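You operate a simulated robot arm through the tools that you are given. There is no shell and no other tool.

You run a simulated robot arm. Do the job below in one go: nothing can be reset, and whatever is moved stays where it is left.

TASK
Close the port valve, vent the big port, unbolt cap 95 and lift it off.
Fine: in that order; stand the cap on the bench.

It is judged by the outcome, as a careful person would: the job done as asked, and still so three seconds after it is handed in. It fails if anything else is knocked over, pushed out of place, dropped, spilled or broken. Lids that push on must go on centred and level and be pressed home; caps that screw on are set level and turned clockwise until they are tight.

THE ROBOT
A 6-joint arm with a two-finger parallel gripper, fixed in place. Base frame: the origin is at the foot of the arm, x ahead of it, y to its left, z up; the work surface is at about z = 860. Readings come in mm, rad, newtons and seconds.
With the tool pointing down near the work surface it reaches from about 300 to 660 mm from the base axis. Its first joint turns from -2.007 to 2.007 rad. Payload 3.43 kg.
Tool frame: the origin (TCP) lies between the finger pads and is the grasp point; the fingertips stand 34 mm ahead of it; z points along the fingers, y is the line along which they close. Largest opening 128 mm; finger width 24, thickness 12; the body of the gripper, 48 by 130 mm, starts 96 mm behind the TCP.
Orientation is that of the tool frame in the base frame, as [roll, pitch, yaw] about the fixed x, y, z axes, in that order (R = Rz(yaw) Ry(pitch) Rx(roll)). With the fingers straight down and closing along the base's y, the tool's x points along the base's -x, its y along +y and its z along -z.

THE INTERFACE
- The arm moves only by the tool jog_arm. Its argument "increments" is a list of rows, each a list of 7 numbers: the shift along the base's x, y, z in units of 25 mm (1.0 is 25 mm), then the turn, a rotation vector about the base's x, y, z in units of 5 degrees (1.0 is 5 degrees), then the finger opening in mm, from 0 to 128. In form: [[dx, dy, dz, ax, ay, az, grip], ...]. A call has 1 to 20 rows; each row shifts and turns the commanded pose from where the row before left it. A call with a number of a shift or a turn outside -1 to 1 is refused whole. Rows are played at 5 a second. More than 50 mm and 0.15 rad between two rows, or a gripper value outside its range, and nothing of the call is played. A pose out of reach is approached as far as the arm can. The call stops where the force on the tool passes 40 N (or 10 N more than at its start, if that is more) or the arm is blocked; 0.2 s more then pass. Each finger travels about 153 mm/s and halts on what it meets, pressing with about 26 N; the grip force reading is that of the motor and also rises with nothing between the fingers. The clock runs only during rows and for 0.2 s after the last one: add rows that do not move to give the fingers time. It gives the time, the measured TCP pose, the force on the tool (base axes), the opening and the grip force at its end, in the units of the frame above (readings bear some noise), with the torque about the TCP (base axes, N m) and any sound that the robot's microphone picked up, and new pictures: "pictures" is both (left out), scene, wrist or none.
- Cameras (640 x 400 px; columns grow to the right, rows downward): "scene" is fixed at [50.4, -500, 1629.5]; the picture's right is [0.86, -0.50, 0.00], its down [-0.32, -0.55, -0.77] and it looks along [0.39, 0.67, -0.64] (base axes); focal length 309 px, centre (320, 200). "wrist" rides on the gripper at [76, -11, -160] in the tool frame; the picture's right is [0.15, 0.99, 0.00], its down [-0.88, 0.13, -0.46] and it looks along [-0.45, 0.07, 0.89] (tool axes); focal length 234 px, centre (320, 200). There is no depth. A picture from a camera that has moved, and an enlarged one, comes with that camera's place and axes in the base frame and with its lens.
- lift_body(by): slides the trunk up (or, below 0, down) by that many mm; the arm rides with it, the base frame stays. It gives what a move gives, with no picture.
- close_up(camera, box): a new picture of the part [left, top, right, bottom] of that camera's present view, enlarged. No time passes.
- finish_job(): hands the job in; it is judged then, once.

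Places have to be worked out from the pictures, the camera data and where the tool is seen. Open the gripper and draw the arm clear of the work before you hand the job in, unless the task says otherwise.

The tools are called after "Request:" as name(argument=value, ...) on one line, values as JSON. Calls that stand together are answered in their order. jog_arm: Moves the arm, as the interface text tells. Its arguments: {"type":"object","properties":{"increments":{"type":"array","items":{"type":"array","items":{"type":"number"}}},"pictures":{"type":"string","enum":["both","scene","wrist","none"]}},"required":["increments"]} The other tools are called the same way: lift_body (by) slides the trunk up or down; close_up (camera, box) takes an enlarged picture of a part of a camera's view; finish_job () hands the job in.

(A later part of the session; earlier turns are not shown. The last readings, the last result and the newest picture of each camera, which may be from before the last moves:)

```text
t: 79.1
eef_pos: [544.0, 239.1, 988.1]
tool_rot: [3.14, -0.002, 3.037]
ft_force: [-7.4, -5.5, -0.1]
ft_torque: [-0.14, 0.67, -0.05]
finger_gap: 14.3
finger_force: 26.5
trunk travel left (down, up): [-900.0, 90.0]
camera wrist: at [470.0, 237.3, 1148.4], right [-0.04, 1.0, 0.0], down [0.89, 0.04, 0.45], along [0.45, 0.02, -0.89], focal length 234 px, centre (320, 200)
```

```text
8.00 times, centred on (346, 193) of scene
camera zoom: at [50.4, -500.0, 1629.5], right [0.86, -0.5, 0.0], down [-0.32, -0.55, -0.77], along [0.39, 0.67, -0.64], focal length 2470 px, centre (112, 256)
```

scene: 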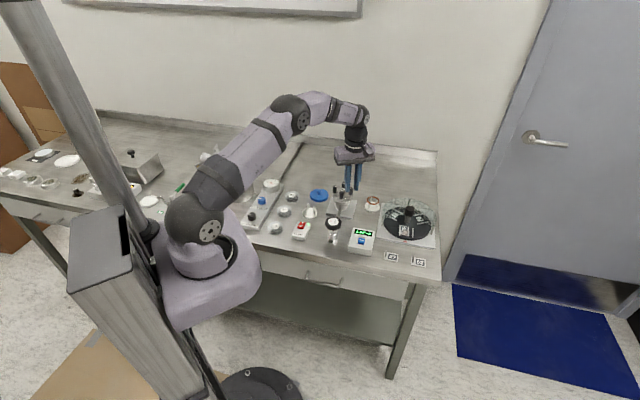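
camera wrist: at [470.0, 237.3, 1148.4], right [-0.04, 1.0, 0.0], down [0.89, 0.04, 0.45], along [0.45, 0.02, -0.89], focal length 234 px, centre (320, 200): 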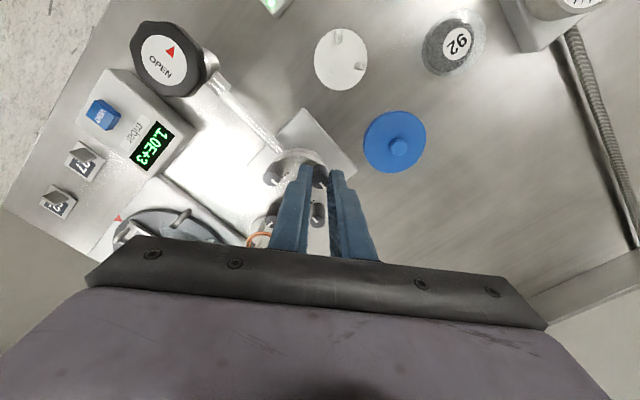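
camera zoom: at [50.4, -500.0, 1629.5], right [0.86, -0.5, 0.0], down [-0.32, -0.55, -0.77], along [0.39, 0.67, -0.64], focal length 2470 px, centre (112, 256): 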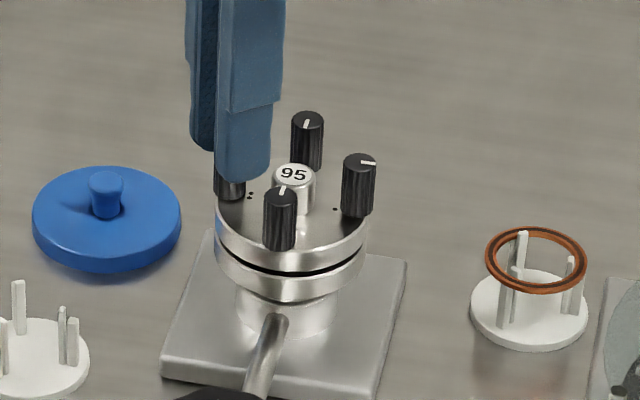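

It has turned about 75°, with a modest 9 N side load. I nudge the tool about 1.5 mm in the direction of that push to re-centre and continue turning.

Request:
jog_arm(increments=[[-0.048, -0.04, 0, 0, 0, 1, 0], [0, 0, 0, 0, 0, 1, 0], [0, 0, 0, 0, 0, 1, 0], [0, 0, 0, 0, 0, 1, 0], [0, 0, 0, 0, 0, 1, 0], [0, 0, 0, 0, 0, 1, 0], [0, 0, 0, 0, 0, 1, 0], [0, 0, 0, 0, 0, 1, 0], [0, 0, 0, 0, 0, 1, 0], [0, 0, 0, 0, 0, 1, 0], [0, 0, 0, 0, 0, 1, 0], [0, 0, 0, 0, 0, 1, 0]], pictures="wrist")

Request:
close_up(camera="wrist", box=[272, 130, 368, 210])

Request:
close_up(camera="scene", box=[322, 168, 370, 218])

```text
t: 81.7
eef_pos: [544.2, 238.9, 988.4]
tool_rot: [-3.14, 0.0, -2.2]
ft_force: [-1.4, -5.8, -0.5]
ft_torque: [-0.41, 0.21, -0.05]
finger_gap: 13.8
finger_force: 25.7
trunk travel left (down, up): [-900.0, 90.0]
camera wrist: at [511.2, 171.7, 1148.6], right [-0.89, 0.46, 0.0], down [0.41, 0.79, 0.46], along [0.21, 0.4, -0.89], focal length 234 px, centre (320, 200)
```

wrist: 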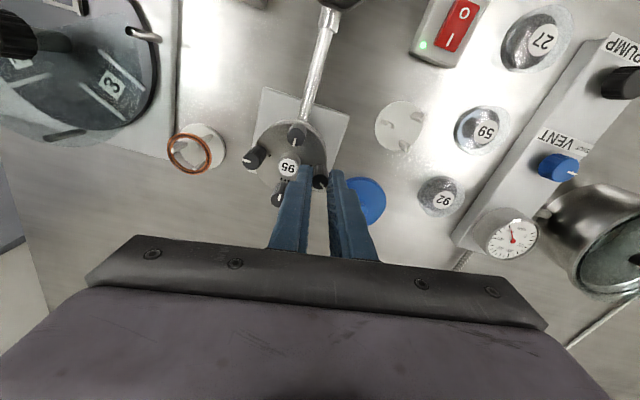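

```text
5.00 times, centred on (320, 170) of wrist
camera zoom: at [511.2, 171.7, 1148.6], right [-0.89, 0.46, 0.0], down [0.41, 0.79, 0.46], along [0.21, 0.4, -0.89], focal length 1171 px, centre (320, 350)
```

zoom: 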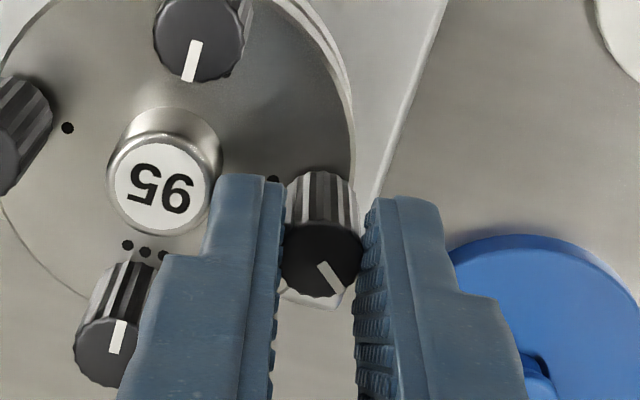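

```text
8.00 times, centred on (346, 193) of scene
camera zoom: at [50.4, -500.0, 1629.5], right [0.86, -0.5, 0.0], down [-0.32, -0.55, -0.77], along [0.39, 0.67, -0.64], focal length 2470 px, centre (112, 256)
```

zoom: 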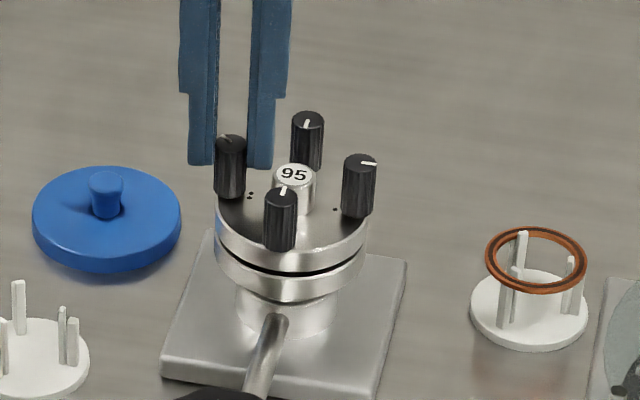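

Bolt 2 turned with the fingers (about 135° so far) and is rising. I nudge y by −1 mm and turn another 60°.

Request:
jog_arm(increments=[[0, -0.04, 0, 0, 0, 1, 0], [0, 0, 0, 0, 0, 1, 0], [0, 0, 0, 0, 0, 1, 0], [0, 0, 0, 0, 0, 1, 0], [0, 0, 0, 0, 0, 1, 0], [0, 0, 0, 0, 0, 1, 0], [0, 0, 0, 0, 0, 1, 0], [0, 0, 0, 0, 0, 1, 0], [0, 0, 0, 0, 0, 1, 0], [0, 0, 0, 0, 0, 1, 0], [0, 0, 0, 0, 0, 1, 0], [0, 0, 0, 0, 0, 1, 0]], pictures="wrist")

Request:
close_up(camera="wrist", box=[272, 130, 368, 210])

Request:
close_up(camera="scene", box=[322, 168, 370, 218])

```text
t: 84.3
eef_pos: [544.1, 239.8, 988.5]
tool_rot: [-3.141, -0.001, -1.153]
ft_force: [3.3, -0.7, 1.2]
ft_torque: [0.0, -0.2, -0.07]
finger_gap: 13.9
finger_force: 26.4
trunk travel left (down, up): [-900.0, 90.0]
camera wrist: at [587.4, 175.3, 1148.6], right [-0.84, -0.54, 0.0], down [-0.48, 0.75, 0.46], along [-0.24, 0.38, -0.89], focal length 234 px, centre (320, 200)
```

wrist: 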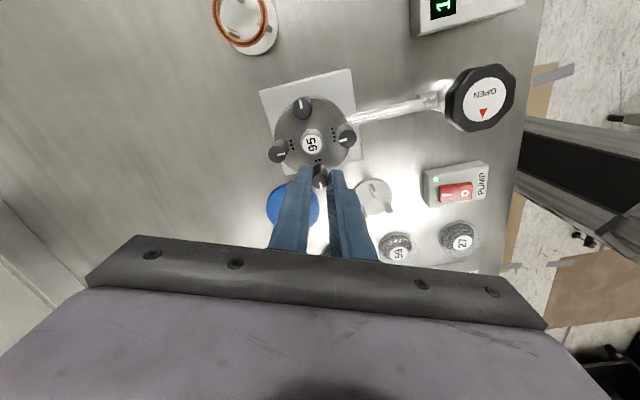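

```text
5.00 times, centred on (320, 170) of wrist
camera zoom: at [587.4, 175.3, 1148.6], right [-0.84, -0.54, 0.0], down [-0.48, 0.75, 0.46], along [-0.24, 0.38, -0.89], focal length 1171 px, centre (320, 350)
```

zoom: 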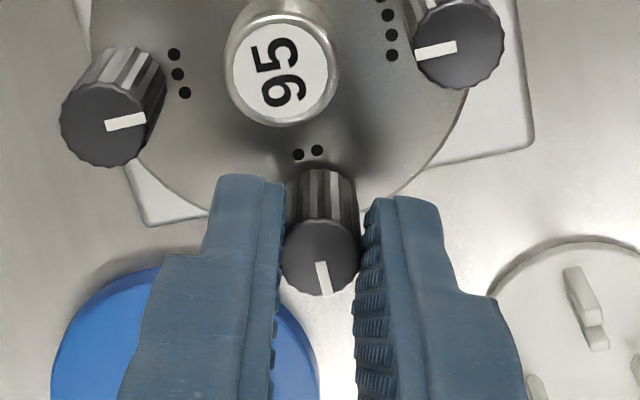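

```text
8.00 times, centred on (346, 193) of scene
camera zoom: at [50.4, -500.0, 1629.5], right [0.86, -0.5, 0.0], down [-0.32, -0.55, -0.77], along [0.39, 0.67, -0.64], focal length 2470 px, centre (112, 256)
```

zoom: 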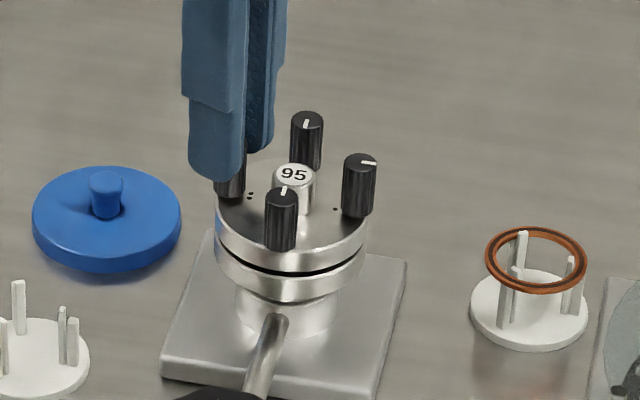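

Bolt 2 (two dots, confirmed) has turned about 171° and seems to be at its stop. I confirm with another 30°.

Request:
jog_arm(increments=[[0.02, 0, 0, 0, 0, 1, 0], [0, 0, 0, 0, 0, 1, 0], [0, 0, 0, 0, 0, 1, 0], [0, 0, 0, 0, 0, 1, 0], [0, 0, 0, 0, 0, 1, 0], [0, 0, 0, 0, 0, 1, 0]], pictures="wrist")

Request:
close_up(camera="wrist", box=[272, 130, 368, 210])

```text
t: 85.7
eef_pos: [544.9, 240.2, 988.1]
tool_rot: [3.141, 0.001, -0.627]
ft_force: [1.7, 2.8, 1.4]
ft_torque: [0.18, -0.17, -0.05]
finger_gap: 14.0
finger_force: 25.9
trunk travel left (down, up): [-900.0, 90.0]
camera wrist: at [614.7, 204.6, 1148.2], right [-0.46, -0.89, 0.0], down [-0.79, 0.41, 0.46], along [-0.4, 0.21, -0.89], focal length 234 px, centre (320, 200)
```

wrist: 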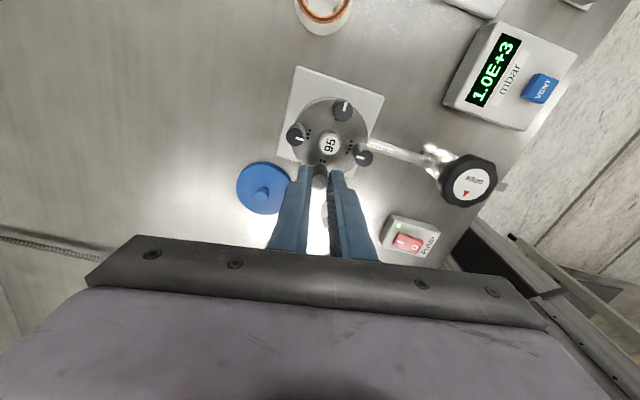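

```text
5.00 times, centred on (320, 170) of wrist
camera zoom: at [614.7, 204.6, 1148.2], right [-0.46, -0.89, 0.0], down [-0.79, 0.41, 0.46], along [-0.4, 0.21, -0.89], focal length 1171 px, centre (320, 350)
```

zoom: 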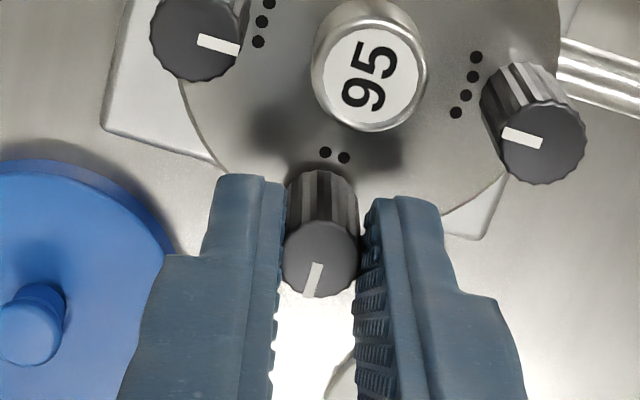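

Request:
jog_arm(increments=[[0, 0, 0, 0, 0, 1, 0], [0, 0, 0, 0, 0, 1, 0], [0, 0, 0, 0, 0, 1, 0], [0, 0, 0, 0, 0, 1, 0]], pictures="wrist")

Request:
close_up(camera="wrist", box=[272, 130, 368, 210])

Request:
close_up(camera="scene", box=[322, 168, 370, 218])

```text
t: 86.7
eef_pos: [544.4, 240.2, 987.4]
tool_rot: [-3.141, -0.003, -0.278]
ft_force: [2.5, 2.7, 1.4]
ft_torque: [0.16, -0.1, -0.12]
finger_gap: 14.0
finger_force: 26.0
trunk travel left (down, up): [-900.0, 90.0]
camera wrist: at [622.6, 229.9, 1147.9], right [-0.13, -0.99, 0.0], down [-0.88, 0.12, 0.46], along [-0.45, 0.06, -0.89], focal length 234 px, centre (320, 200)
```

wrist: 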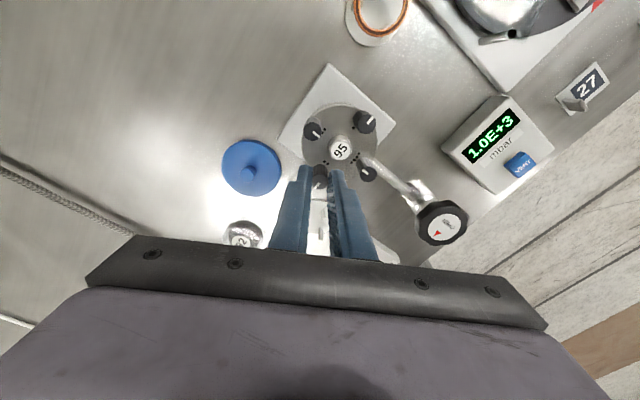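

```text
5.00 times, centred on (320, 170) of wrist
camera zoom: at [622.6, 229.9, 1147.9], right [-0.13, -0.99, 0.0], down [-0.88, 0.12, 0.46], along [-0.45, 0.06, -0.89], focal length 1171 px, centre (320, 350)
```

zoom: 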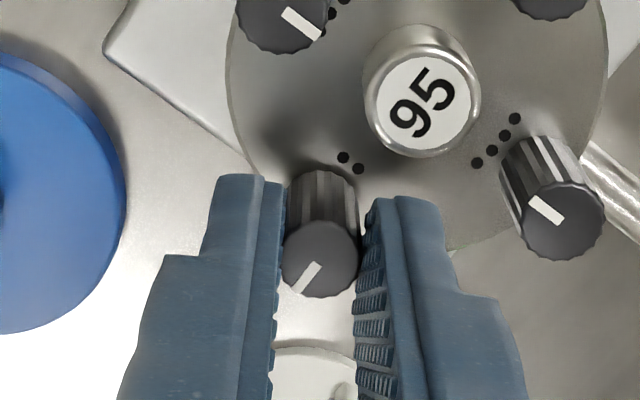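

```text
8.00 times, centred on (346, 193) of scene
camera zoom: at [50.4, -500.0, 1629.5], right [0.86, -0.5, 0.0], down [-0.32, -0.55, -0.77], along [0.39, 0.67, -0.64], focal length 2470 px, centre (112, 256)
```

zoom: 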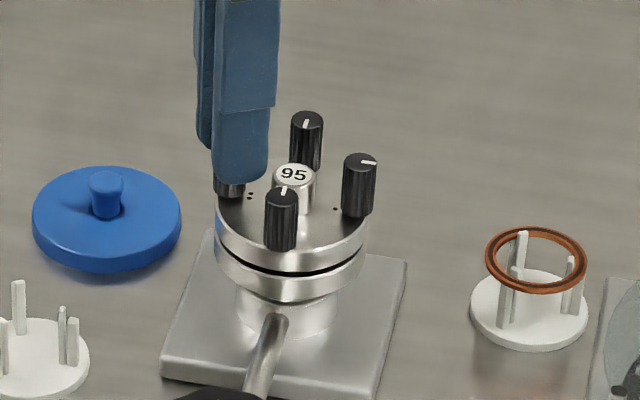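

The pointer stays at 137° (exactly half a turn from the start), so bolt 2 is at its stop. I release and move to bolt 3 (three dots), winding the wrist back.

Request:
jog_arm(increments=[[0, 0, 0, 0, 0, 0, 24], [0, 0, 0, 0, 0, 0, 24], [0, 0, 0.7, 0, 0, 0, 24], [0, 0, 0.7, 0, 0, 0, 24], [0.104, 0.001, 0, 0, 0, -1, 26], [0.104, 0.001, 0, 0, 0, -1, 26], [0.104, 0.001, 0, 0, 0, -1, 26], [0.104, 0.001, 0, 0, 0, -1, 26], [0.104, 0.001, 0, 0, 0, -1, 26], [0.104, 0.001, 0, 0, 0, -1, 26], [0.104, 0.001, 0, 0, 0, -1, 26], [0.104, 0.001, 0, 0, 0, -1, 26], [0.104, 0.001, 0, 0, 0, -1, 26], [0.104, 0.001, 0, 0, 0, -1, 26], [0.104, 0.001, 0, 0, 0, -1, 26], [0.104, 0.001, 0, 0, 0, -1, 26], [0.104, 0.001, 0, 0, 0, -1, 26], [0.104, 0.001, 0, 0, 0, -1, 26], [0.104, 0.001, 0, 0, 0, -1, 26], [0.104, 0.001, 0, 0, 0, -1, 26]], pictures="none")

Request:
jog_arm(increments=[[0, 0, 0, 0, 0, -1, 26], [0, 0, 0, 0, 0, -1, 26], [0, 0, 0, 0, 0, -1, 26], [0, 0, 0, 0, 0, -1, 26], [0, 0, 0, 0, 0, -1, 26], [0, 0, 0, 0, 0, -1, 26], [0, 0, 0, 0, 0, -1, 26], [0, 0, 0, 0, 0, -1, 26], [0, 0, 0, 0, 0, -1, 26], [0, 0, 0, 0, 0, -1, 26], [0, 0, 0, 0, 0, -1, 26], [0, 0, 0, 0, 0, -1, 26], [0, 0, 0, 0, 0, -1, 26], [0, 0, 0, 0, 0, -1, 26], [0, 0, 0, 0, 0, -1, 26], [0, 0, 0, 0, 0, -1, 26], [0, 0, 0, 0, 0, -1, 26], [0, 0, 0, 0, 0, -1, 26], [0, 0, 0, 0, 0, -1, 26], [0, 0, 0, 0, 0, -1, 26]], pictures="wrist")

Request:
close_up(camera="wrist", box=[272, 120, 368, 200])

Request:
close_up(camera="scene", box=[322, 168, 370, 218])

```text
t: 90.9
eef_pos: [587.2, 239.4, 1023.5]
tool_rot: [-3.141, 0.0, -1.679]
ft_force: [0.1, 0.7, 0.5]
ft_torque: [0.0, 0.03, 0.0]
finger_gap: 26.0
finger_force: 0.1
trunk travel left (down, up): [-900.0, 90.0]
```

```text
t: 95.1
eef_pos: [585.8, 241.0, 1023.4]
tool_rot: [-3.14, -0.001, 2.859]
ft_force: [-0.2, 0.0, 0.4]
ft_torque: [-0.05, -0.01, -0.01]
finger_gap: 25.7
finger_force: 0.1
trunk travel left (down, up): [-900.0, 90.0]
camera wrist: at [512.4, 249.5, 1183.1], right [0.14, 0.99, 0.0], down [0.88, -0.12, 0.46], along [0.45, -0.06, -0.89], focal length 234 px, centre (320, 200)
```

wrist: 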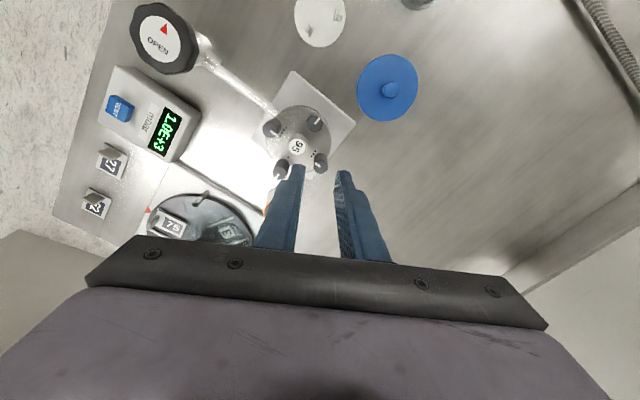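

```text
5.00 times, centred on (320, 160) of wrist
camera zoom: at [512.4, 249.5, 1183.1], right [0.14, 0.99, 0.0], down [0.88, -0.12, 0.46], along [0.45, -0.06, -0.89], focal length 1171 px, centre (320, 400)
```

zoom: 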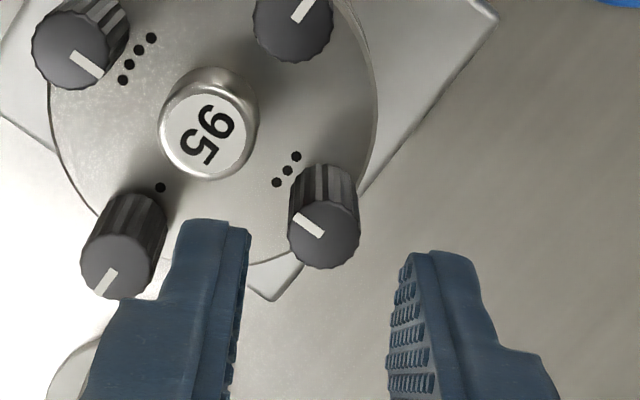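

```text
8.00 times, centred on (346, 193) of scene
camera zoom: at [50.4, -500.0, 1629.5], right [0.86, -0.5, 0.0], down [-0.32, -0.55, -0.77], along [0.39, 0.67, -0.64], focal length 2470 px, centre (112, 256)
```

zoom: 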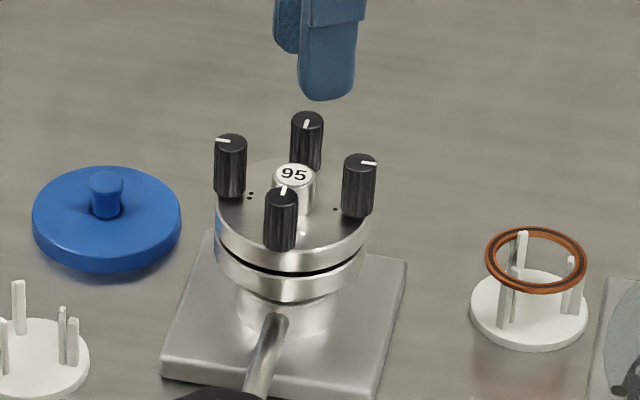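

Bolts 1 and 2 show reversed pointers and stand higher; bolt 3 is within about 1 mm of the tool axis. I wind the wrist the rest of the way back.

Request:
jog_arm(increments=[[0, 0, 0, 0, 0, -1, 26], [0, 0, 0, 0, 0, -1, 26], [0, 0, 0, 0, 0, -1, 26], [0, 0, 0, 0, 0, -1, 26], [0, 0, 0, 0, 0, -1, 26], [0, 0, 0, 0, 0, -1, 26], [0, 0, 0, 0, 0, -1, 26], [0, 0, 0, 0, 0, -1, 26], [0, 0, 0, 0, 0, -1, 26], [0, 0, 0, 0, 0, -1, 26], [0, 0, 0, 0, 0, -1, 26], [0, 0, 0, 0, 0, -1, 26], [0, 0, 0, 0, 0, -1, 26], [0, 0, 0, 0, 0, -1, 26], [0, 0, 0, 0, 0, -1, 26], [0, 0, 0, 0, 0, -1, 26], [0, 0, 0, 0, 0, -1, 26], [0, 0, 0, 0, 0, -1, 26]], pictures="wrist")

Request:
close_up(camera="wrist", box=[272, 120, 368, 200])

```text
t: 98.9
eef_pos: [586.5, 238.6, 1023.8]
tool_rot: [3.138, -0.002, 1.288]
ft_force: [0.5, -0.7, -0.4]
ft_torque: [0.02, 0.02, -0.01]
finger_gap: 26.2
finger_force: 0.0
trunk travel left (down, up): [-900.0, 90.0]
camera wrist: at [598.1, 315.1, 1183.4], right [0.99, -0.14, 0.0], down [-0.12, -0.88, 0.46], along [-0.06, -0.45, -0.89], focal length 234 px, centre (320, 200)
```

wrist: 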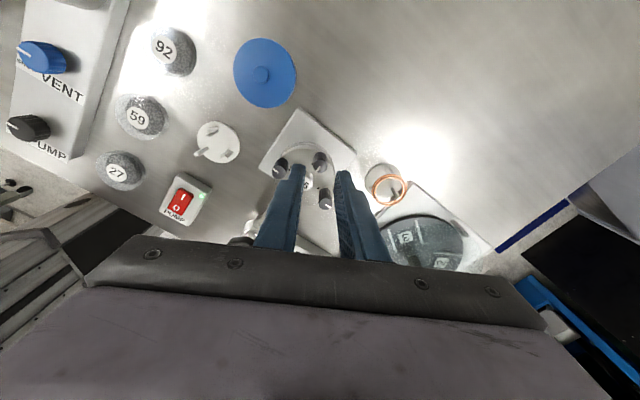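

```text
5.00 times, centred on (320, 160) of wrist
camera zoom: at [598.1, 315.1, 1183.4], right [0.99, -0.14, 0.0], down [-0.12, -0.88, 0.46], along [-0.06, -0.45, -0.89], focal length 1171 px, centre (320, 400)
```

zoom: 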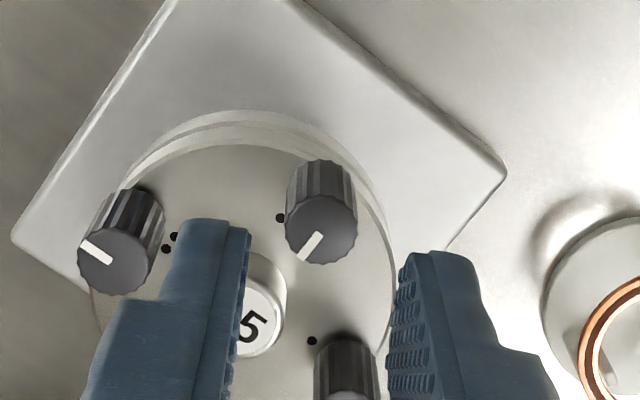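

Bolt 3 needs only about a +1.2 mm y correction. I descend, grip and start turning.

Request:
jog_arm(increments=[[0.008, 0.048, 0, 0, 0, 0, 26], [0, 0, -0.7, 0, 0, 0, 26], [0, 0, -0.6, 0, 0, 0, 26], [0, 0, -0.1, 0, 0, 0, 26], [0, 0, 0, 0, 0, 0, 0], [0, 0, 0, 0, 0, 0, 0], [0, 0, 0, 0, 0, 1, 0], [0, 0, 0, 0, 0, 1, 0], [0, 0, 0, 0, 0, 1, 0], [0, 0, 0, 0, 0, 1, 0], [0, 0, 0, 0, 0, 1, 0], [0, 0, 0, 0, 0, 1, 0]], pictures="wrist")

Request:
close_up(camera="wrist", box=[272, 130, 368, 210])

Request:
close_up(camera="scene", box=[322, 168, 370, 218])

```text
t: 101.5
eef_pos: [586.8, 241.5, 986.7]
tool_rot: [3.14, 0.001, 1.815]
ft_force: [-0.5, -0.7, -0.8]
ft_torque: [-0.01, 0.02, -0.03]
finger_gap: 14.0
finger_force: 26.0
trunk travel left (down, up): [-900.0, 90.0]
camera wrist: at [558.9, 311.3, 1148.2], right [0.92, 0.38, 0.0], down [0.34, -0.82, 0.46], along [0.17, -0.42, -0.89], focal length 234 px, centre (320, 200)
```

wrist: 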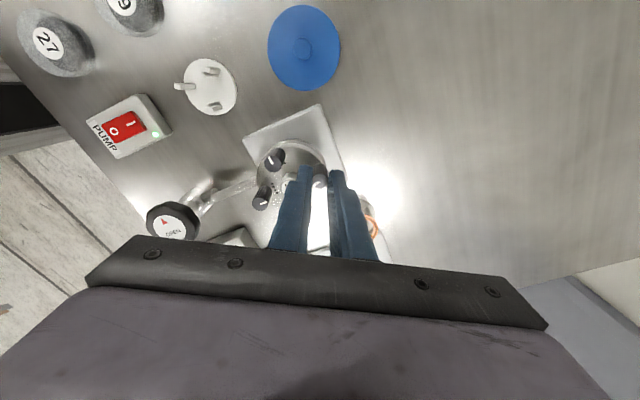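

```text
5.00 times, centred on (320, 170) of wrist
camera zoom: at [558.9, 311.3, 1148.2], right [0.92, 0.38, 0.0], down [0.34, -0.82, 0.46], along [0.17, -0.42, -0.89], focal length 1171 px, centre (320, 350)
```

zoom: 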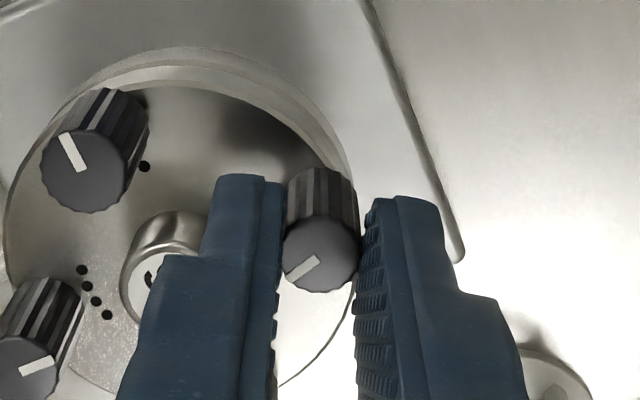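

```text
8.00 times, centred on (346, 193) of scene
camera zoom: at [50.4, -500.0, 1629.5], right [0.86, -0.5, 0.0], down [-0.32, -0.55, -0.77], along [0.39, 0.67, -0.64], focal length 2470 px, centre (112, 256)
```

zoom: 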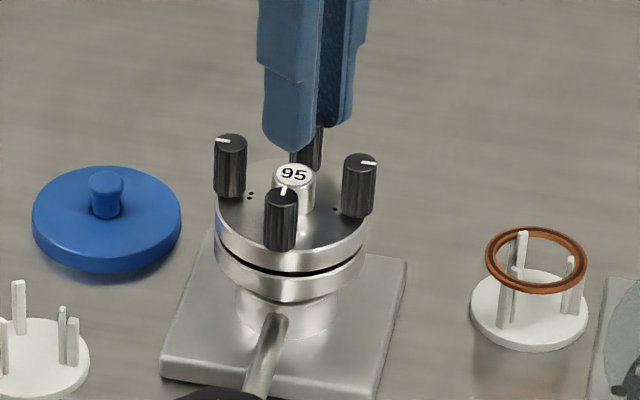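

Bolt 3 slipped through the initial breakaway, as the others did. I continue turning.

Request:
jog_arm(increments=[[0, 0, 0, 0, 0, 1, 0], [0, 0, 0, 0, 0, 1, 0], [0, 0, 0, 0, 0, 1, 0], [0, 0, 0, 0, 0, 1, 0], [0, 0, 0, 0, 0, 1, 0], [0, 0, 0, 0, 0, 1, 0], [0, 0, 0, 0, 0, 1, 0], [0, 0, 0, 0, 0, 1, 0], [0, 0, 0, 0, 0, 1, 0], [0, 0, 0, 0, 0, 1, 0], [0, 0, 0, 0, 0, 1, 0], [0, 0, 0, 0, 0, 1, 0]], pictures="wrist")

Request:
close_up(camera="wrist", box=[272, 130, 368, 210])

Request:
close_up(camera="scene", box=[322, 168, 370, 218])

```text
t: 104.1
eef_pos: [586.4, 240.0, 988.4]
tool_rot: [-3.141, -0.003, 2.862]
ft_force: [-2.6, -2.7, 0.0]
ft_torque: [-0.14, 0.08, -0.02]
finger_gap: 14.1
finger_force: 25.9
trunk travel left (down, up): [-900.0, 90.0]
camera wrist: at [512.2, 250.3, 1148.2], right [0.13, 0.99, 0.0], down [0.88, -0.12, 0.45], along [0.45, -0.06, -0.89], focal length 234 px, centre (320, 200)
```

wrist: 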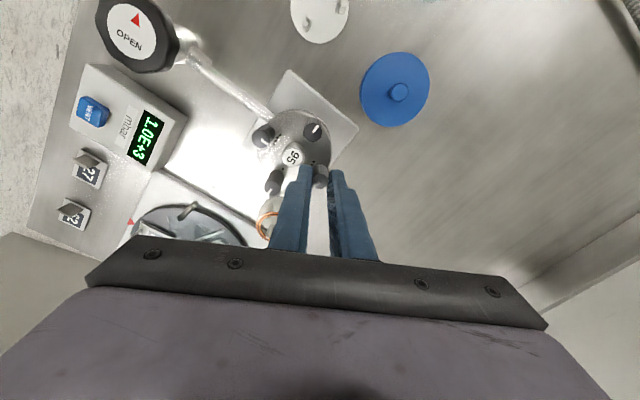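

```text
5.00 times, centred on (320, 170) of wrist
camera zoom: at [512.2, 250.3, 1148.2], right [0.13, 0.99, 0.0], down [0.88, -0.12, 0.45], along [0.45, -0.06, -0.89], focal length 1171 px, centre (320, 350)
```

zoom: 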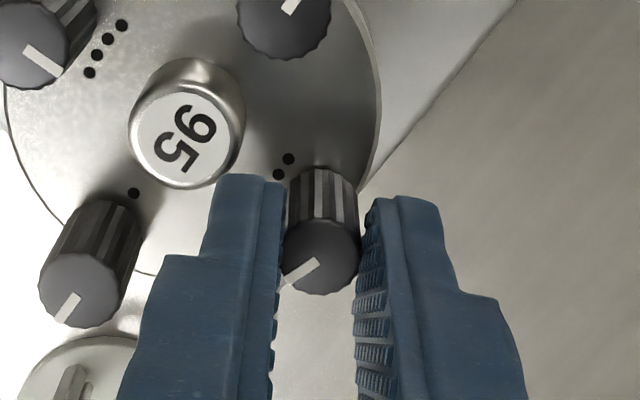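

```text
8.00 times, centred on (346, 193) of scene
camera zoom: at [50.4, -500.0, 1629.5], right [0.86, -0.5, 0.0], down [-0.32, -0.55, -0.77], along [0.39, 0.67, -0.64], focal length 2470 px, centre (112, 256)
```

zoom: 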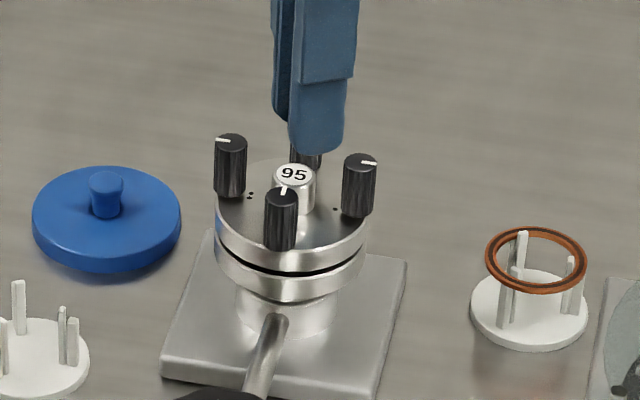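

It is now moving with the fingers (60° in this batch). I continue.

Request:
jog_arm(increments=[[-0.02, -0.02, 0, 0, 0, 1, 0], [0, 0, 0, 0, 0, 1, 0], [0, 0, 0, 0, 0, 1, 0], [0, 0, 0, 0, 0, 1, 0], [0, 0, 0, 0, 0, 1, 0], [0, 0, 0, 0, 0, 1, 0], [0, 0, 0, 0, 0, 1, 0], [0, 0, 0, 0, 0, 1, 0], [0, 0, 0, 0, 0, 1, 0], [0, 0, 0, 0, 0, 1, 0], [0, 0, 0, 0, 0, 1, 0], [0, 0, 0, 0, 0, 1, 0], [0, 0, 0, 0, 0, 1, 0], [0, 0, 0, 0, 0, 1, 0], [0, 0, 0, 0, 0, 1, 0], [0, 0, 0, 0, 0, 1, 0], [0, 0, 0, 0, 0, 1, 0], [0, 0, 0, 0, 0, 1, 0]], pictures="wrist")

Request:
close_up(camera="wrist", box=[272, 130, 368, 210])

Request:
close_up(camera="scene", box=[322, 168, 370, 218])

```text
t: 107.9
eef_pos: [585.1, 239.5, 988.0]
tool_rot: [3.139, -0.003, -1.852]
ft_force: [-0.1, -2.0, -0.8]
ft_torque: [-0.04, -0.07, -0.01]
finger_gap: 13.9
finger_force: 26.0
trunk travel left (down, up): [-900.0, 90.0]
camera wrist: at [578.3, 163.9, 1148.3], right [-0.99, 0.13, 0.0], down [0.12, 0.88, 0.45], along [0.06, 0.45, -0.89], focal length 234 px, centre (320, 200)
```

wrist: 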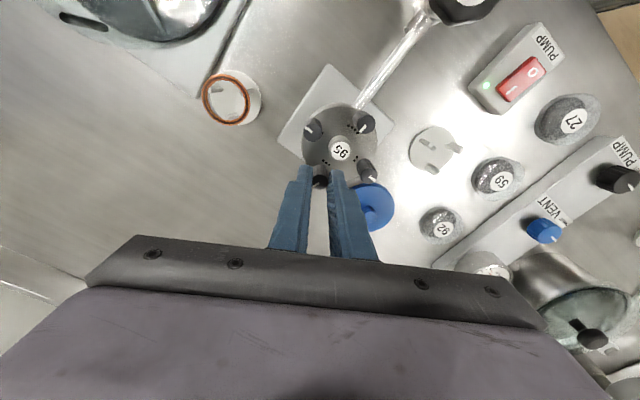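

```text
5.00 times, centred on (320, 170) of wrist
camera zoom: at [578.3, 163.9, 1148.3], right [-0.99, 0.13, 0.0], down [0.12, 0.88, 0.45], along [0.06, 0.45, -0.89], focal length 1171 px, centre (320, 350)
```

zoom: 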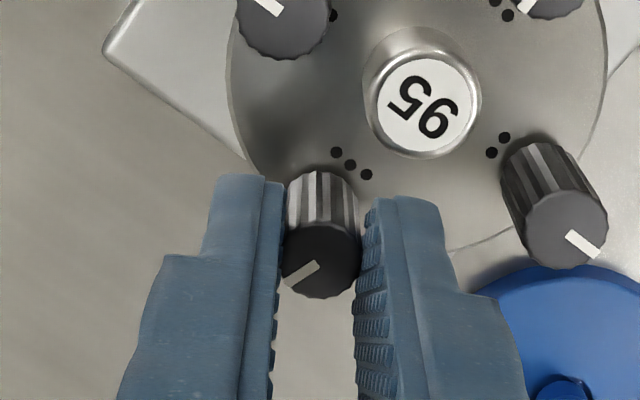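

```text
8.00 times, centred on (346, 193) of scene
camera zoom: at [50.4, -500.0, 1629.5], right [0.86, -0.5, 0.0], down [-0.32, -0.55, -0.77], along [0.39, 0.67, -0.64], focal length 2470 px, centre (112, 256)
```

zoom: 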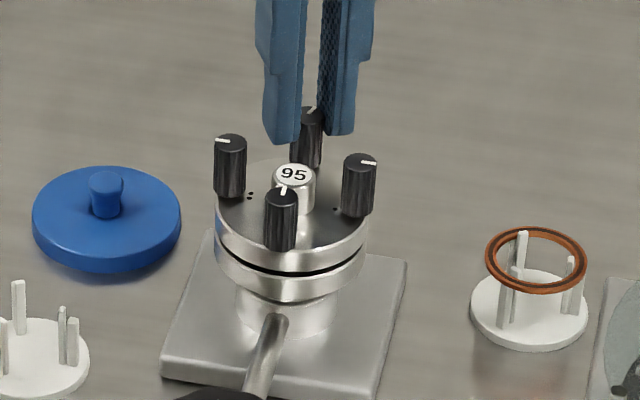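

About 155° done with no slip. Another 60° should bring bolt 3 to its stop.

Request:
jog_arm(increments=[[0, -0.01, 0, 0, 0, 1, 0], [0, 0, 0, 0, 0, 1, 0], [0, 0, 0, 0, 0, 1, 0], [0, 0, 0, 0, 0, 1, 0], [0, 0, 0, 0, 0, 1, 0], [0, 0, 0, 0, 0, 1, 0], [0, 0, 0, 0, 0, 1, 0], [0, 0, 0, 0, 0, 1, 0], [0, 0, 0, 0, 0, 1, 0], [0, 0, 0, 0, 0, 1, 0], [0, 0, 0, 0, 0, 1, 0], [0, 0, 0, 0, 0, 1, 0]], pictures="wrist")

Request:
close_up(camera="wrist", box=[272, 130, 368, 210])

Request:
close_up(camera="scene", box=[322, 168, 370, 218])

```text
t: 110.5
eef_pos: [586.9, 239.8, 988.3]
tool_rot: [3.14, -0.001, -0.803]
ft_force: [2.4, 1.4, 3.2]
ft_torque: [0.03, -0.05, -0.03]
finger_gap: 14.3
finger_force: 25.9
trunk travel left (down, up): [-900.0, 90.0]
camera wrist: at [648.7, 193.8, 1148.3], right [-0.61, -0.79, 0.0], down [-0.71, 0.54, 0.45], along [-0.36, 0.28, -0.89], focal length 234 px, centre (320, 200)
```

wrist: 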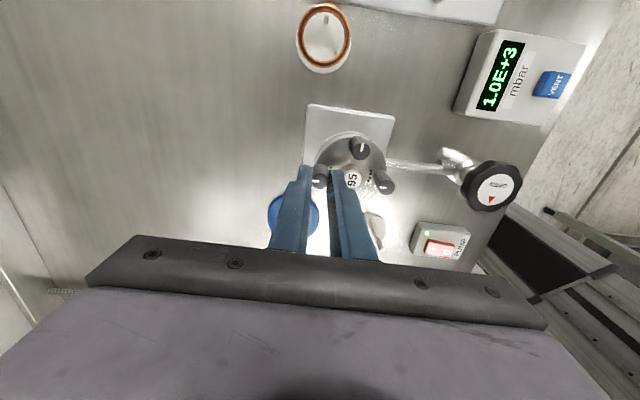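

```text
5.00 times, centred on (320, 170) of wrist
camera zoom: at [648.7, 193.8, 1148.3], right [-0.61, -0.79, 0.0], down [-0.71, 0.54, 0.45], along [-0.36, 0.28, -0.89], focal length 1171 px, centre (320, 350)
```

zoom: 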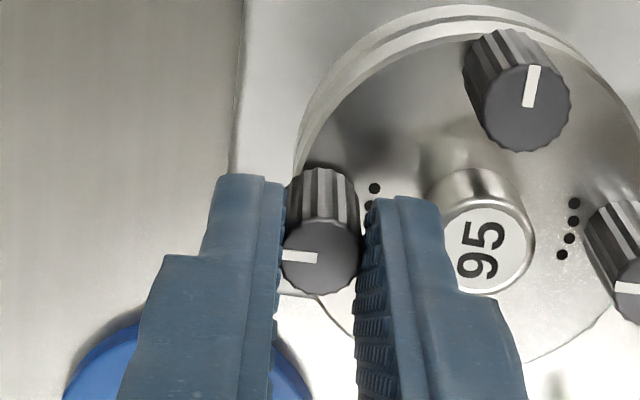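

```text
8.00 times, centred on (346, 193) of scene
camera zoom: at [50.4, -500.0, 1629.5], right [0.86, -0.5, 0.0], down [-0.32, -0.55, -0.77], along [0.39, 0.67, -0.64], focal length 2470 px, centre (112, 256)
```

zoom: 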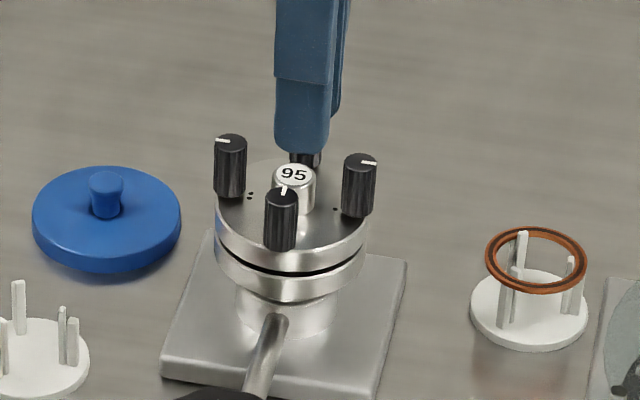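

The pointer has turned about 174°, with slip appearing at the stop. I confirm with 25° more.

Request:
jog_arm(increments=[[0, 0, 0, 0, 0, 1, 0], [0, 0, 0, 0, 0, 1, 0], [0, 0, 0, 0, 0, 1, 0], [0, 0, 0, 0, 0, 1, 0], [0, 0, 0, 0, 0, 1, 0]], pictures="wrist")

Request:
close_up(camera="wrist", box=[272, 130, 368, 210])

```text
t: 111.7
eef_pos: [586.5, 240.1, 988.1]
tool_rot: [3.14, 0.0, -0.365]
ft_force: [1.2, 1.3, 0.1]
ft_torque: [0.19, -0.13, -0.13]
finger_gap: 13.7
finger_force: 26.3
trunk travel left (down, up): [-900.0, 90.0]
camera wrist: at [662.6, 223.8, 1148.0], right [-0.22, -0.98, 0.0], down [-0.87, 0.19, 0.46], along [-0.44, 0.1, -0.89], focal length 234 px, centre (320, 200)
```

wrist: 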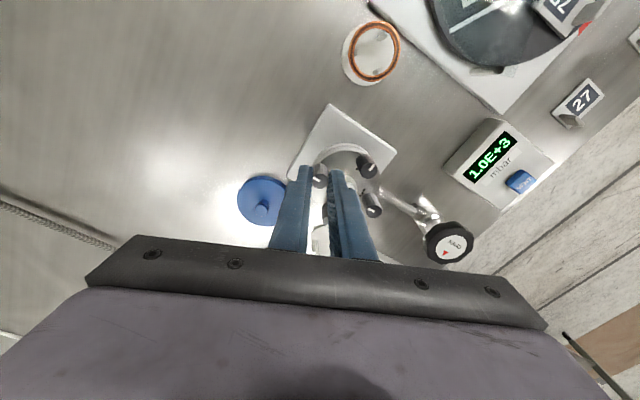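

```text
5.00 times, centred on (320, 170) of wrist
camera zoom: at [662.6, 223.8, 1148.0], right [-0.22, -0.98, 0.0], down [-0.87, 0.19, 0.46], along [-0.44, 0.1, -0.89], focal length 1171 px, centre (320, 350)
```

zoom: 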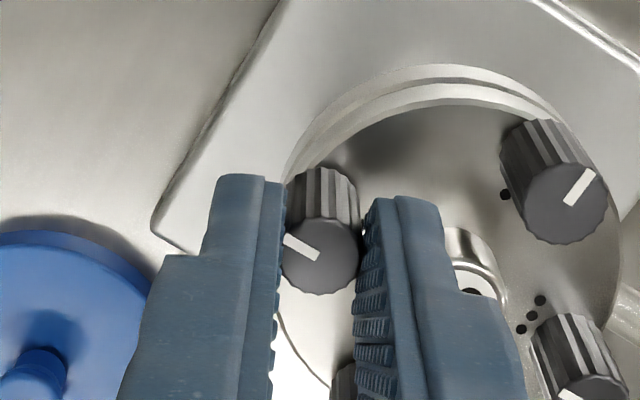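

Bolt 3 is at its stop (pointer stays at about 45°). I release and move to bolt 4, winding back.

Request:
jog_arm(increments=[[0, 0, 0, 0, 0, 0, 24], [0, 0, 0, 0, 0, 0, 24], [0, 0, 0.7, 0, 0, 0, 24], [0, 0, 0.7, 0, 0, 0, 24], [-0.103, -0.1015, 0, 0, 0, -1, 26], [-0.103, -0.1015, 0, 0, 0, -1, 26], [-0.103, -0.1015, 0, 0, 0, -1, 26], [-0.103, -0.1015, 0, 0, 0, -1, 26], [-0.103, -0.1015, 0, 0, 0, -1, 26], [-0.103, -0.1015, 0, 0, 0, -1, 26], [-0.103, -0.1015, 0, 0, 0, -1, 26], [-0.103, -0.1015, 0, 0, 0, -1, 26], [-0.103, -0.1015, 0, 0, 0, -1, 26], [-0.103, -0.1015, 0, 0, 0, -1, 26], [-0.103, -0.1015, 0, 0, 0, -1, 26], [-0.103, -0.1015, 0, 0, 0, -1, 26], [-0.103, -0.1015, 0, 0, 0, -1, 26], [-0.103, -0.1015, 0, 0, 0, -1, 26], [-0.103, -0.1015, 0, 0, 0, -1, 26], [-0.103, -0.1015, 0, 0, 0, -1, 26]], pictures="none")

Request:
jog_arm(increments=[[0, 0, 0, 0, 0, -1, 26], [0, 0, 0, 0, 0, -1, 26], [0, 0, 0, 0, 0, -1, 26], [0, 0, 0, 0, 0, -1, 26], [0, 0, 0, 0, 0, -1, 26], [0, 0, 0, 0, 0, -1, 26], [0, 0, 0, 0, 0, -1, 26], [0, 0, 0, 0, 0, -1, 26], [0, 0, 0, 0, 0, -1, 26], [0, 0, 0, 0, 0, -1, 26], [0, 0, 0, 0, 0, -1, 26], [0, 0, 0, 0, 0, -1, 26], [0, 0, 0, 0, 0, -1, 26], [0, 0, 0, 0, 0, -1, 26], [0, 0, 0, 0, 0, -1, 26], [0, 0, 0, 0, 0, -1, 26], [0, 0, 0, 0, 0, -1, 26], [0, 0, 0, 0, 0, -1, 26], [0, 0, 0, 0, 0, -1, 26], [0, 0, 0, 0, 0, -1, 26]], pictures="wrist")

Request:
close_up(camera="wrist", box=[272, 120, 368, 200])

Request:
close_up(camera="scene", box=[322, 168, 370, 218])

```text
t: 115.9
eef_pos: [545.9, 199.3, 1023.2]
tool_rot: [3.14, 0.0, -1.766]
ft_force: [-1.0, 0.0, -0.1]
ft_torque: [-0.01, 0.0, -0.02]
finger_gap: 26.1
finger_force: 0.1
trunk travel left (down, up): [-900.0, 90.0]
```

```text
t: 120.1
eef_pos: [543.7, 200.3, 1023.2]
tool_rot: [-3.14, -0.002, 2.773]
ft_force: [0.8, -0.2, -0.4]
ft_torque: [-0.03, 0.0, -0.01]
finger_gap: 25.9
finger_force: 0.0
trunk travel left (down, up): [-900.0, 90.0]
camera wrist: at [471.5, 216.8, 1183.4], right [0.22, 0.98, 0.0], down [0.87, -0.2, 0.46], along [0.44, -0.1, -0.89], focal length 234 px, centre (320, 200)
```

wrist: 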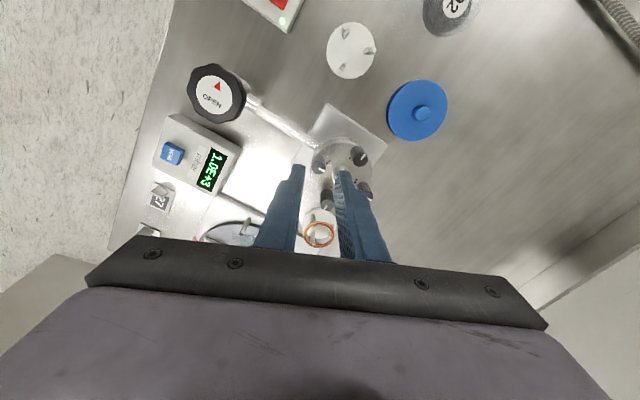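

```text
5.00 times, centred on (320, 160) of wrist
camera zoom: at [471.5, 216.8, 1183.4], right [0.22, 0.98, 0.0], down [0.87, -0.2, 0.46], along [0.44, -0.1, -0.89], focal length 1171 px, centre (320, 400)
```

zoom: 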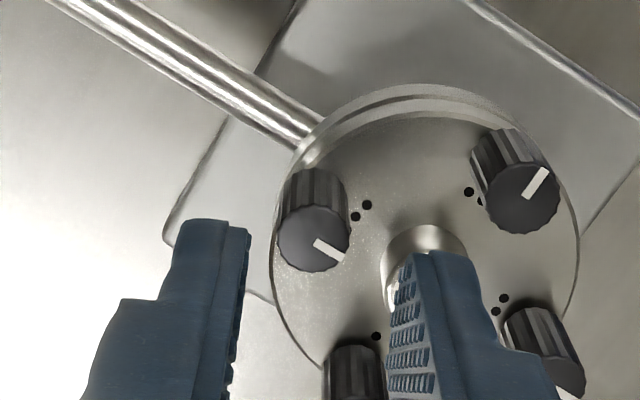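

```text
8.00 times, centred on (346, 193) of scene
camera zoom: at [50.4, -500.0, 1629.5], right [0.86, -0.5, 0.0], down [-0.32, -0.55, -0.77], along [0.39, 0.67, -0.64], focal length 2470 px, centre (112, 256)
```

zoom: 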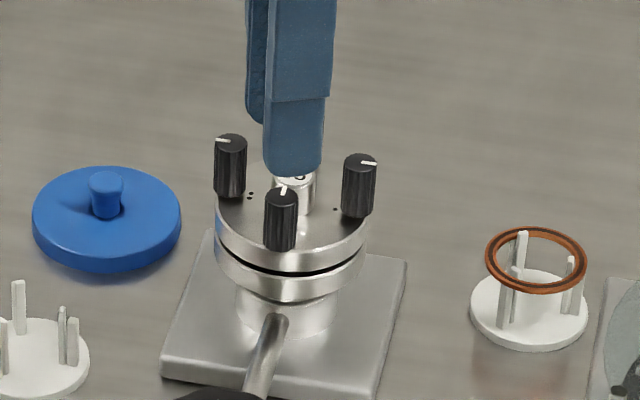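

Bolt 4 is about 1 mm off axis. I finish winding back.

Request:
jog_arm(increments=[[0, 0, 0, 0, 0, -1, 26], [0, 0, 0, 0, 0, -1, 26], [0, 0, 0, 0, 0, -1, 26], [0, 0, 0, 0, 0, -1, 26], [0, 0, 0, 0, 0, -1, 26], [0, 0, 0, 0, 0, -1, 26], [0, 0, 0, 0, 0, -1, 26], [0, 0, 0, 0, 0, -1, 26], [0, 0, 0, 0, 0, -1, 26], [0, 0, 0, 0, 0, -1, 26], [0, 0, 0, 0, 0, -1, 26], [0, 0, 0, 0, 0, -1, 26], [0, 0, 0, 0, 0, -1, 26], [0, 0, 0, 0, 0, -1, 26], [0, 0, 0, 0, 0, -1, 26], [0, 0, 0, 0, 0, -1, 26], [0, 0, 0, 0, 0, -1, 26]], pictures="wrist")

Request:
close_up(camera="wrist", box=[272, 120, 368, 200])

```text
t: 123.7
eef_pos: [545.2, 198.6, 1022.7]
tool_rot: [3.141, -0.001, 1.289]
ft_force: [-0.9, 0.1, 0.0]
ft_torque: [0.01, 0.03, 0.0]
finger_gap: 25.8
finger_force: 0.0
trunk travel left (down, up): [-900.0, 90.0]
camera wrist: at [556.5, 275.6, 1183.1], right [0.99, -0.14, 0.0], down [-0.12, -0.88, 0.46], along [-0.06, -0.45, -0.89], focal length 234 px, centre (320, 200)
```

wrist: 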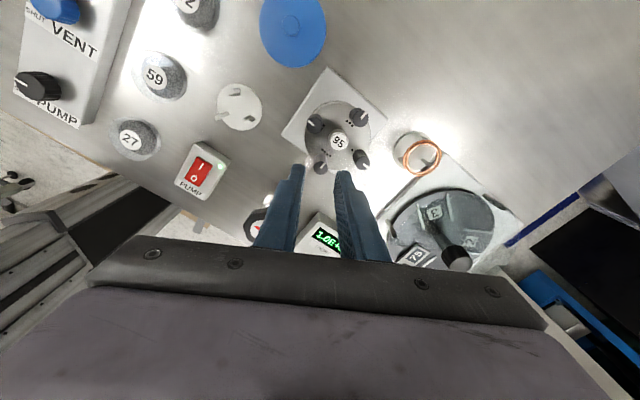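

```text
5.00 times, centred on (320, 160) of wrist
camera zoom: at [556.5, 275.6, 1183.1], right [0.99, -0.14, 0.0], down [-0.12, -0.88, 0.46], along [-0.06, -0.45, -0.89], focal length 1171 px, centre (320, 400)
```

zoom: 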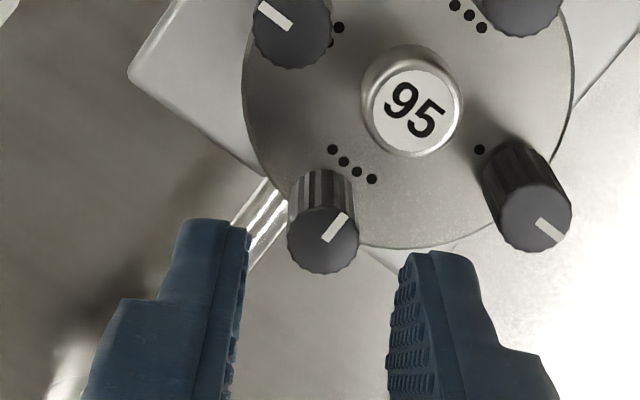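

Four dots are confirmed on this bolt. I correct by (+0.3, −0.9) mm, descend, grip and start turning.

Request:
jog_arm(increments=[[0.012, -0.036, 0, 0, 0, 0, 26], [0, 0, -0.7, 0, 0, 0, 26], [0, 0, -0.6, 0, 0, 0, 26], [0, 0, -0.1, 0, 0, 0, 26], [0, 0, 0, 0, 0, 0, 0], [0, 0, 0, 0, 0, 0, 0], [0, 0, 0, 0, 0, 1, 0], [0, 0, 0, 0, 0, 1, 0], [0, 0, 0, 0, 0, 1, 0], [0, 0, 0, 0, 0, 1, 0], [0, 0, 0, 0, 0, 1, 0], [0, 0, 0, 0, 0, 1, 0], [0, 0, 0, 0, 0, 1, 0], [0, 0, 0, 0, 0, 1, 0], [0, 0, 0, 0, 0, 1, 0], [0, 0, 0, 0, 0, 1, 0]], pictures="wrist")

Request:
close_up(camera="wrist", box=[272, 130, 368, 210])

Request:
close_up(camera="scene", box=[322, 168, 370, 218])

```text
t: 127.1
eef_pos: [543.7, 199.6, 988.9]
tool_rot: [3.141, 0.0, 2.164]
ft_force: [-0.1, 1.3, -0.6]
ft_torque: [0.07, 0.02, -0.05]
finger_gap: 14.2
finger_force: 26.2
trunk travel left (down, up): [-900.0, 90.0]
camera wrist: at [494.6, 255.5, 1148.4], right [0.74, 0.67, 0.0], down [0.6, -0.66, 0.45], along [0.31, -0.34, -0.89], focal length 234 px, centre (320, 200)
```

wrist: 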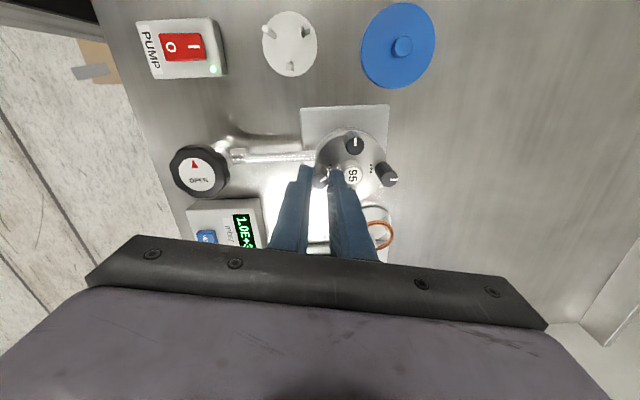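

```text
5.00 times, centred on (320, 170) of wrist
camera zoom: at [494.6, 255.5, 1148.4], right [0.74, 0.67, 0.0], down [0.6, -0.66, 0.45], along [0.31, -0.34, -0.89], focal length 1171 px, centre (320, 350)
```

zoom: 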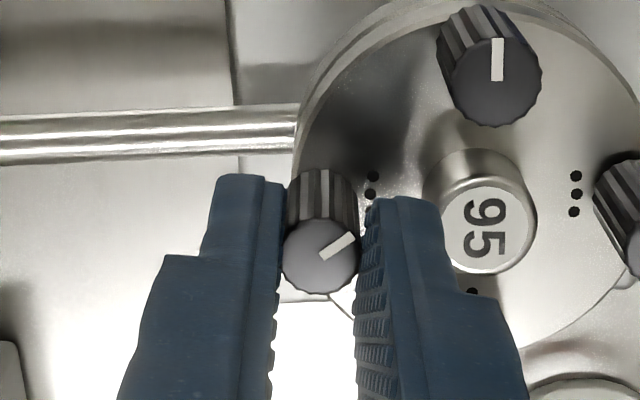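

```text
8.00 times, centred on (346, 193) of scene
camera zoom: at [50.4, -500.0, 1629.5], right [0.86, -0.5, 0.0], down [-0.32, -0.55, -0.77], along [0.39, 0.67, -0.64], focal length 2470 px, centre (112, 256)
```

zoom: 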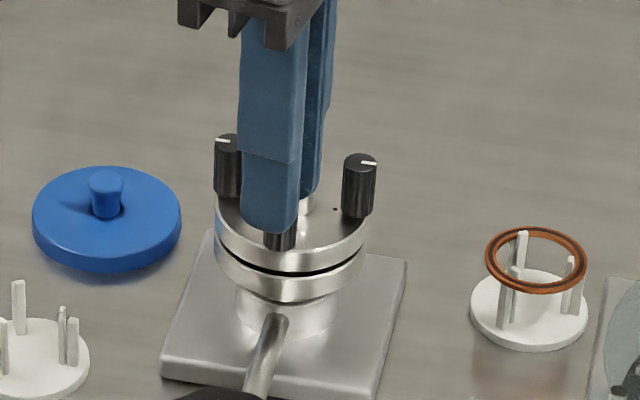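

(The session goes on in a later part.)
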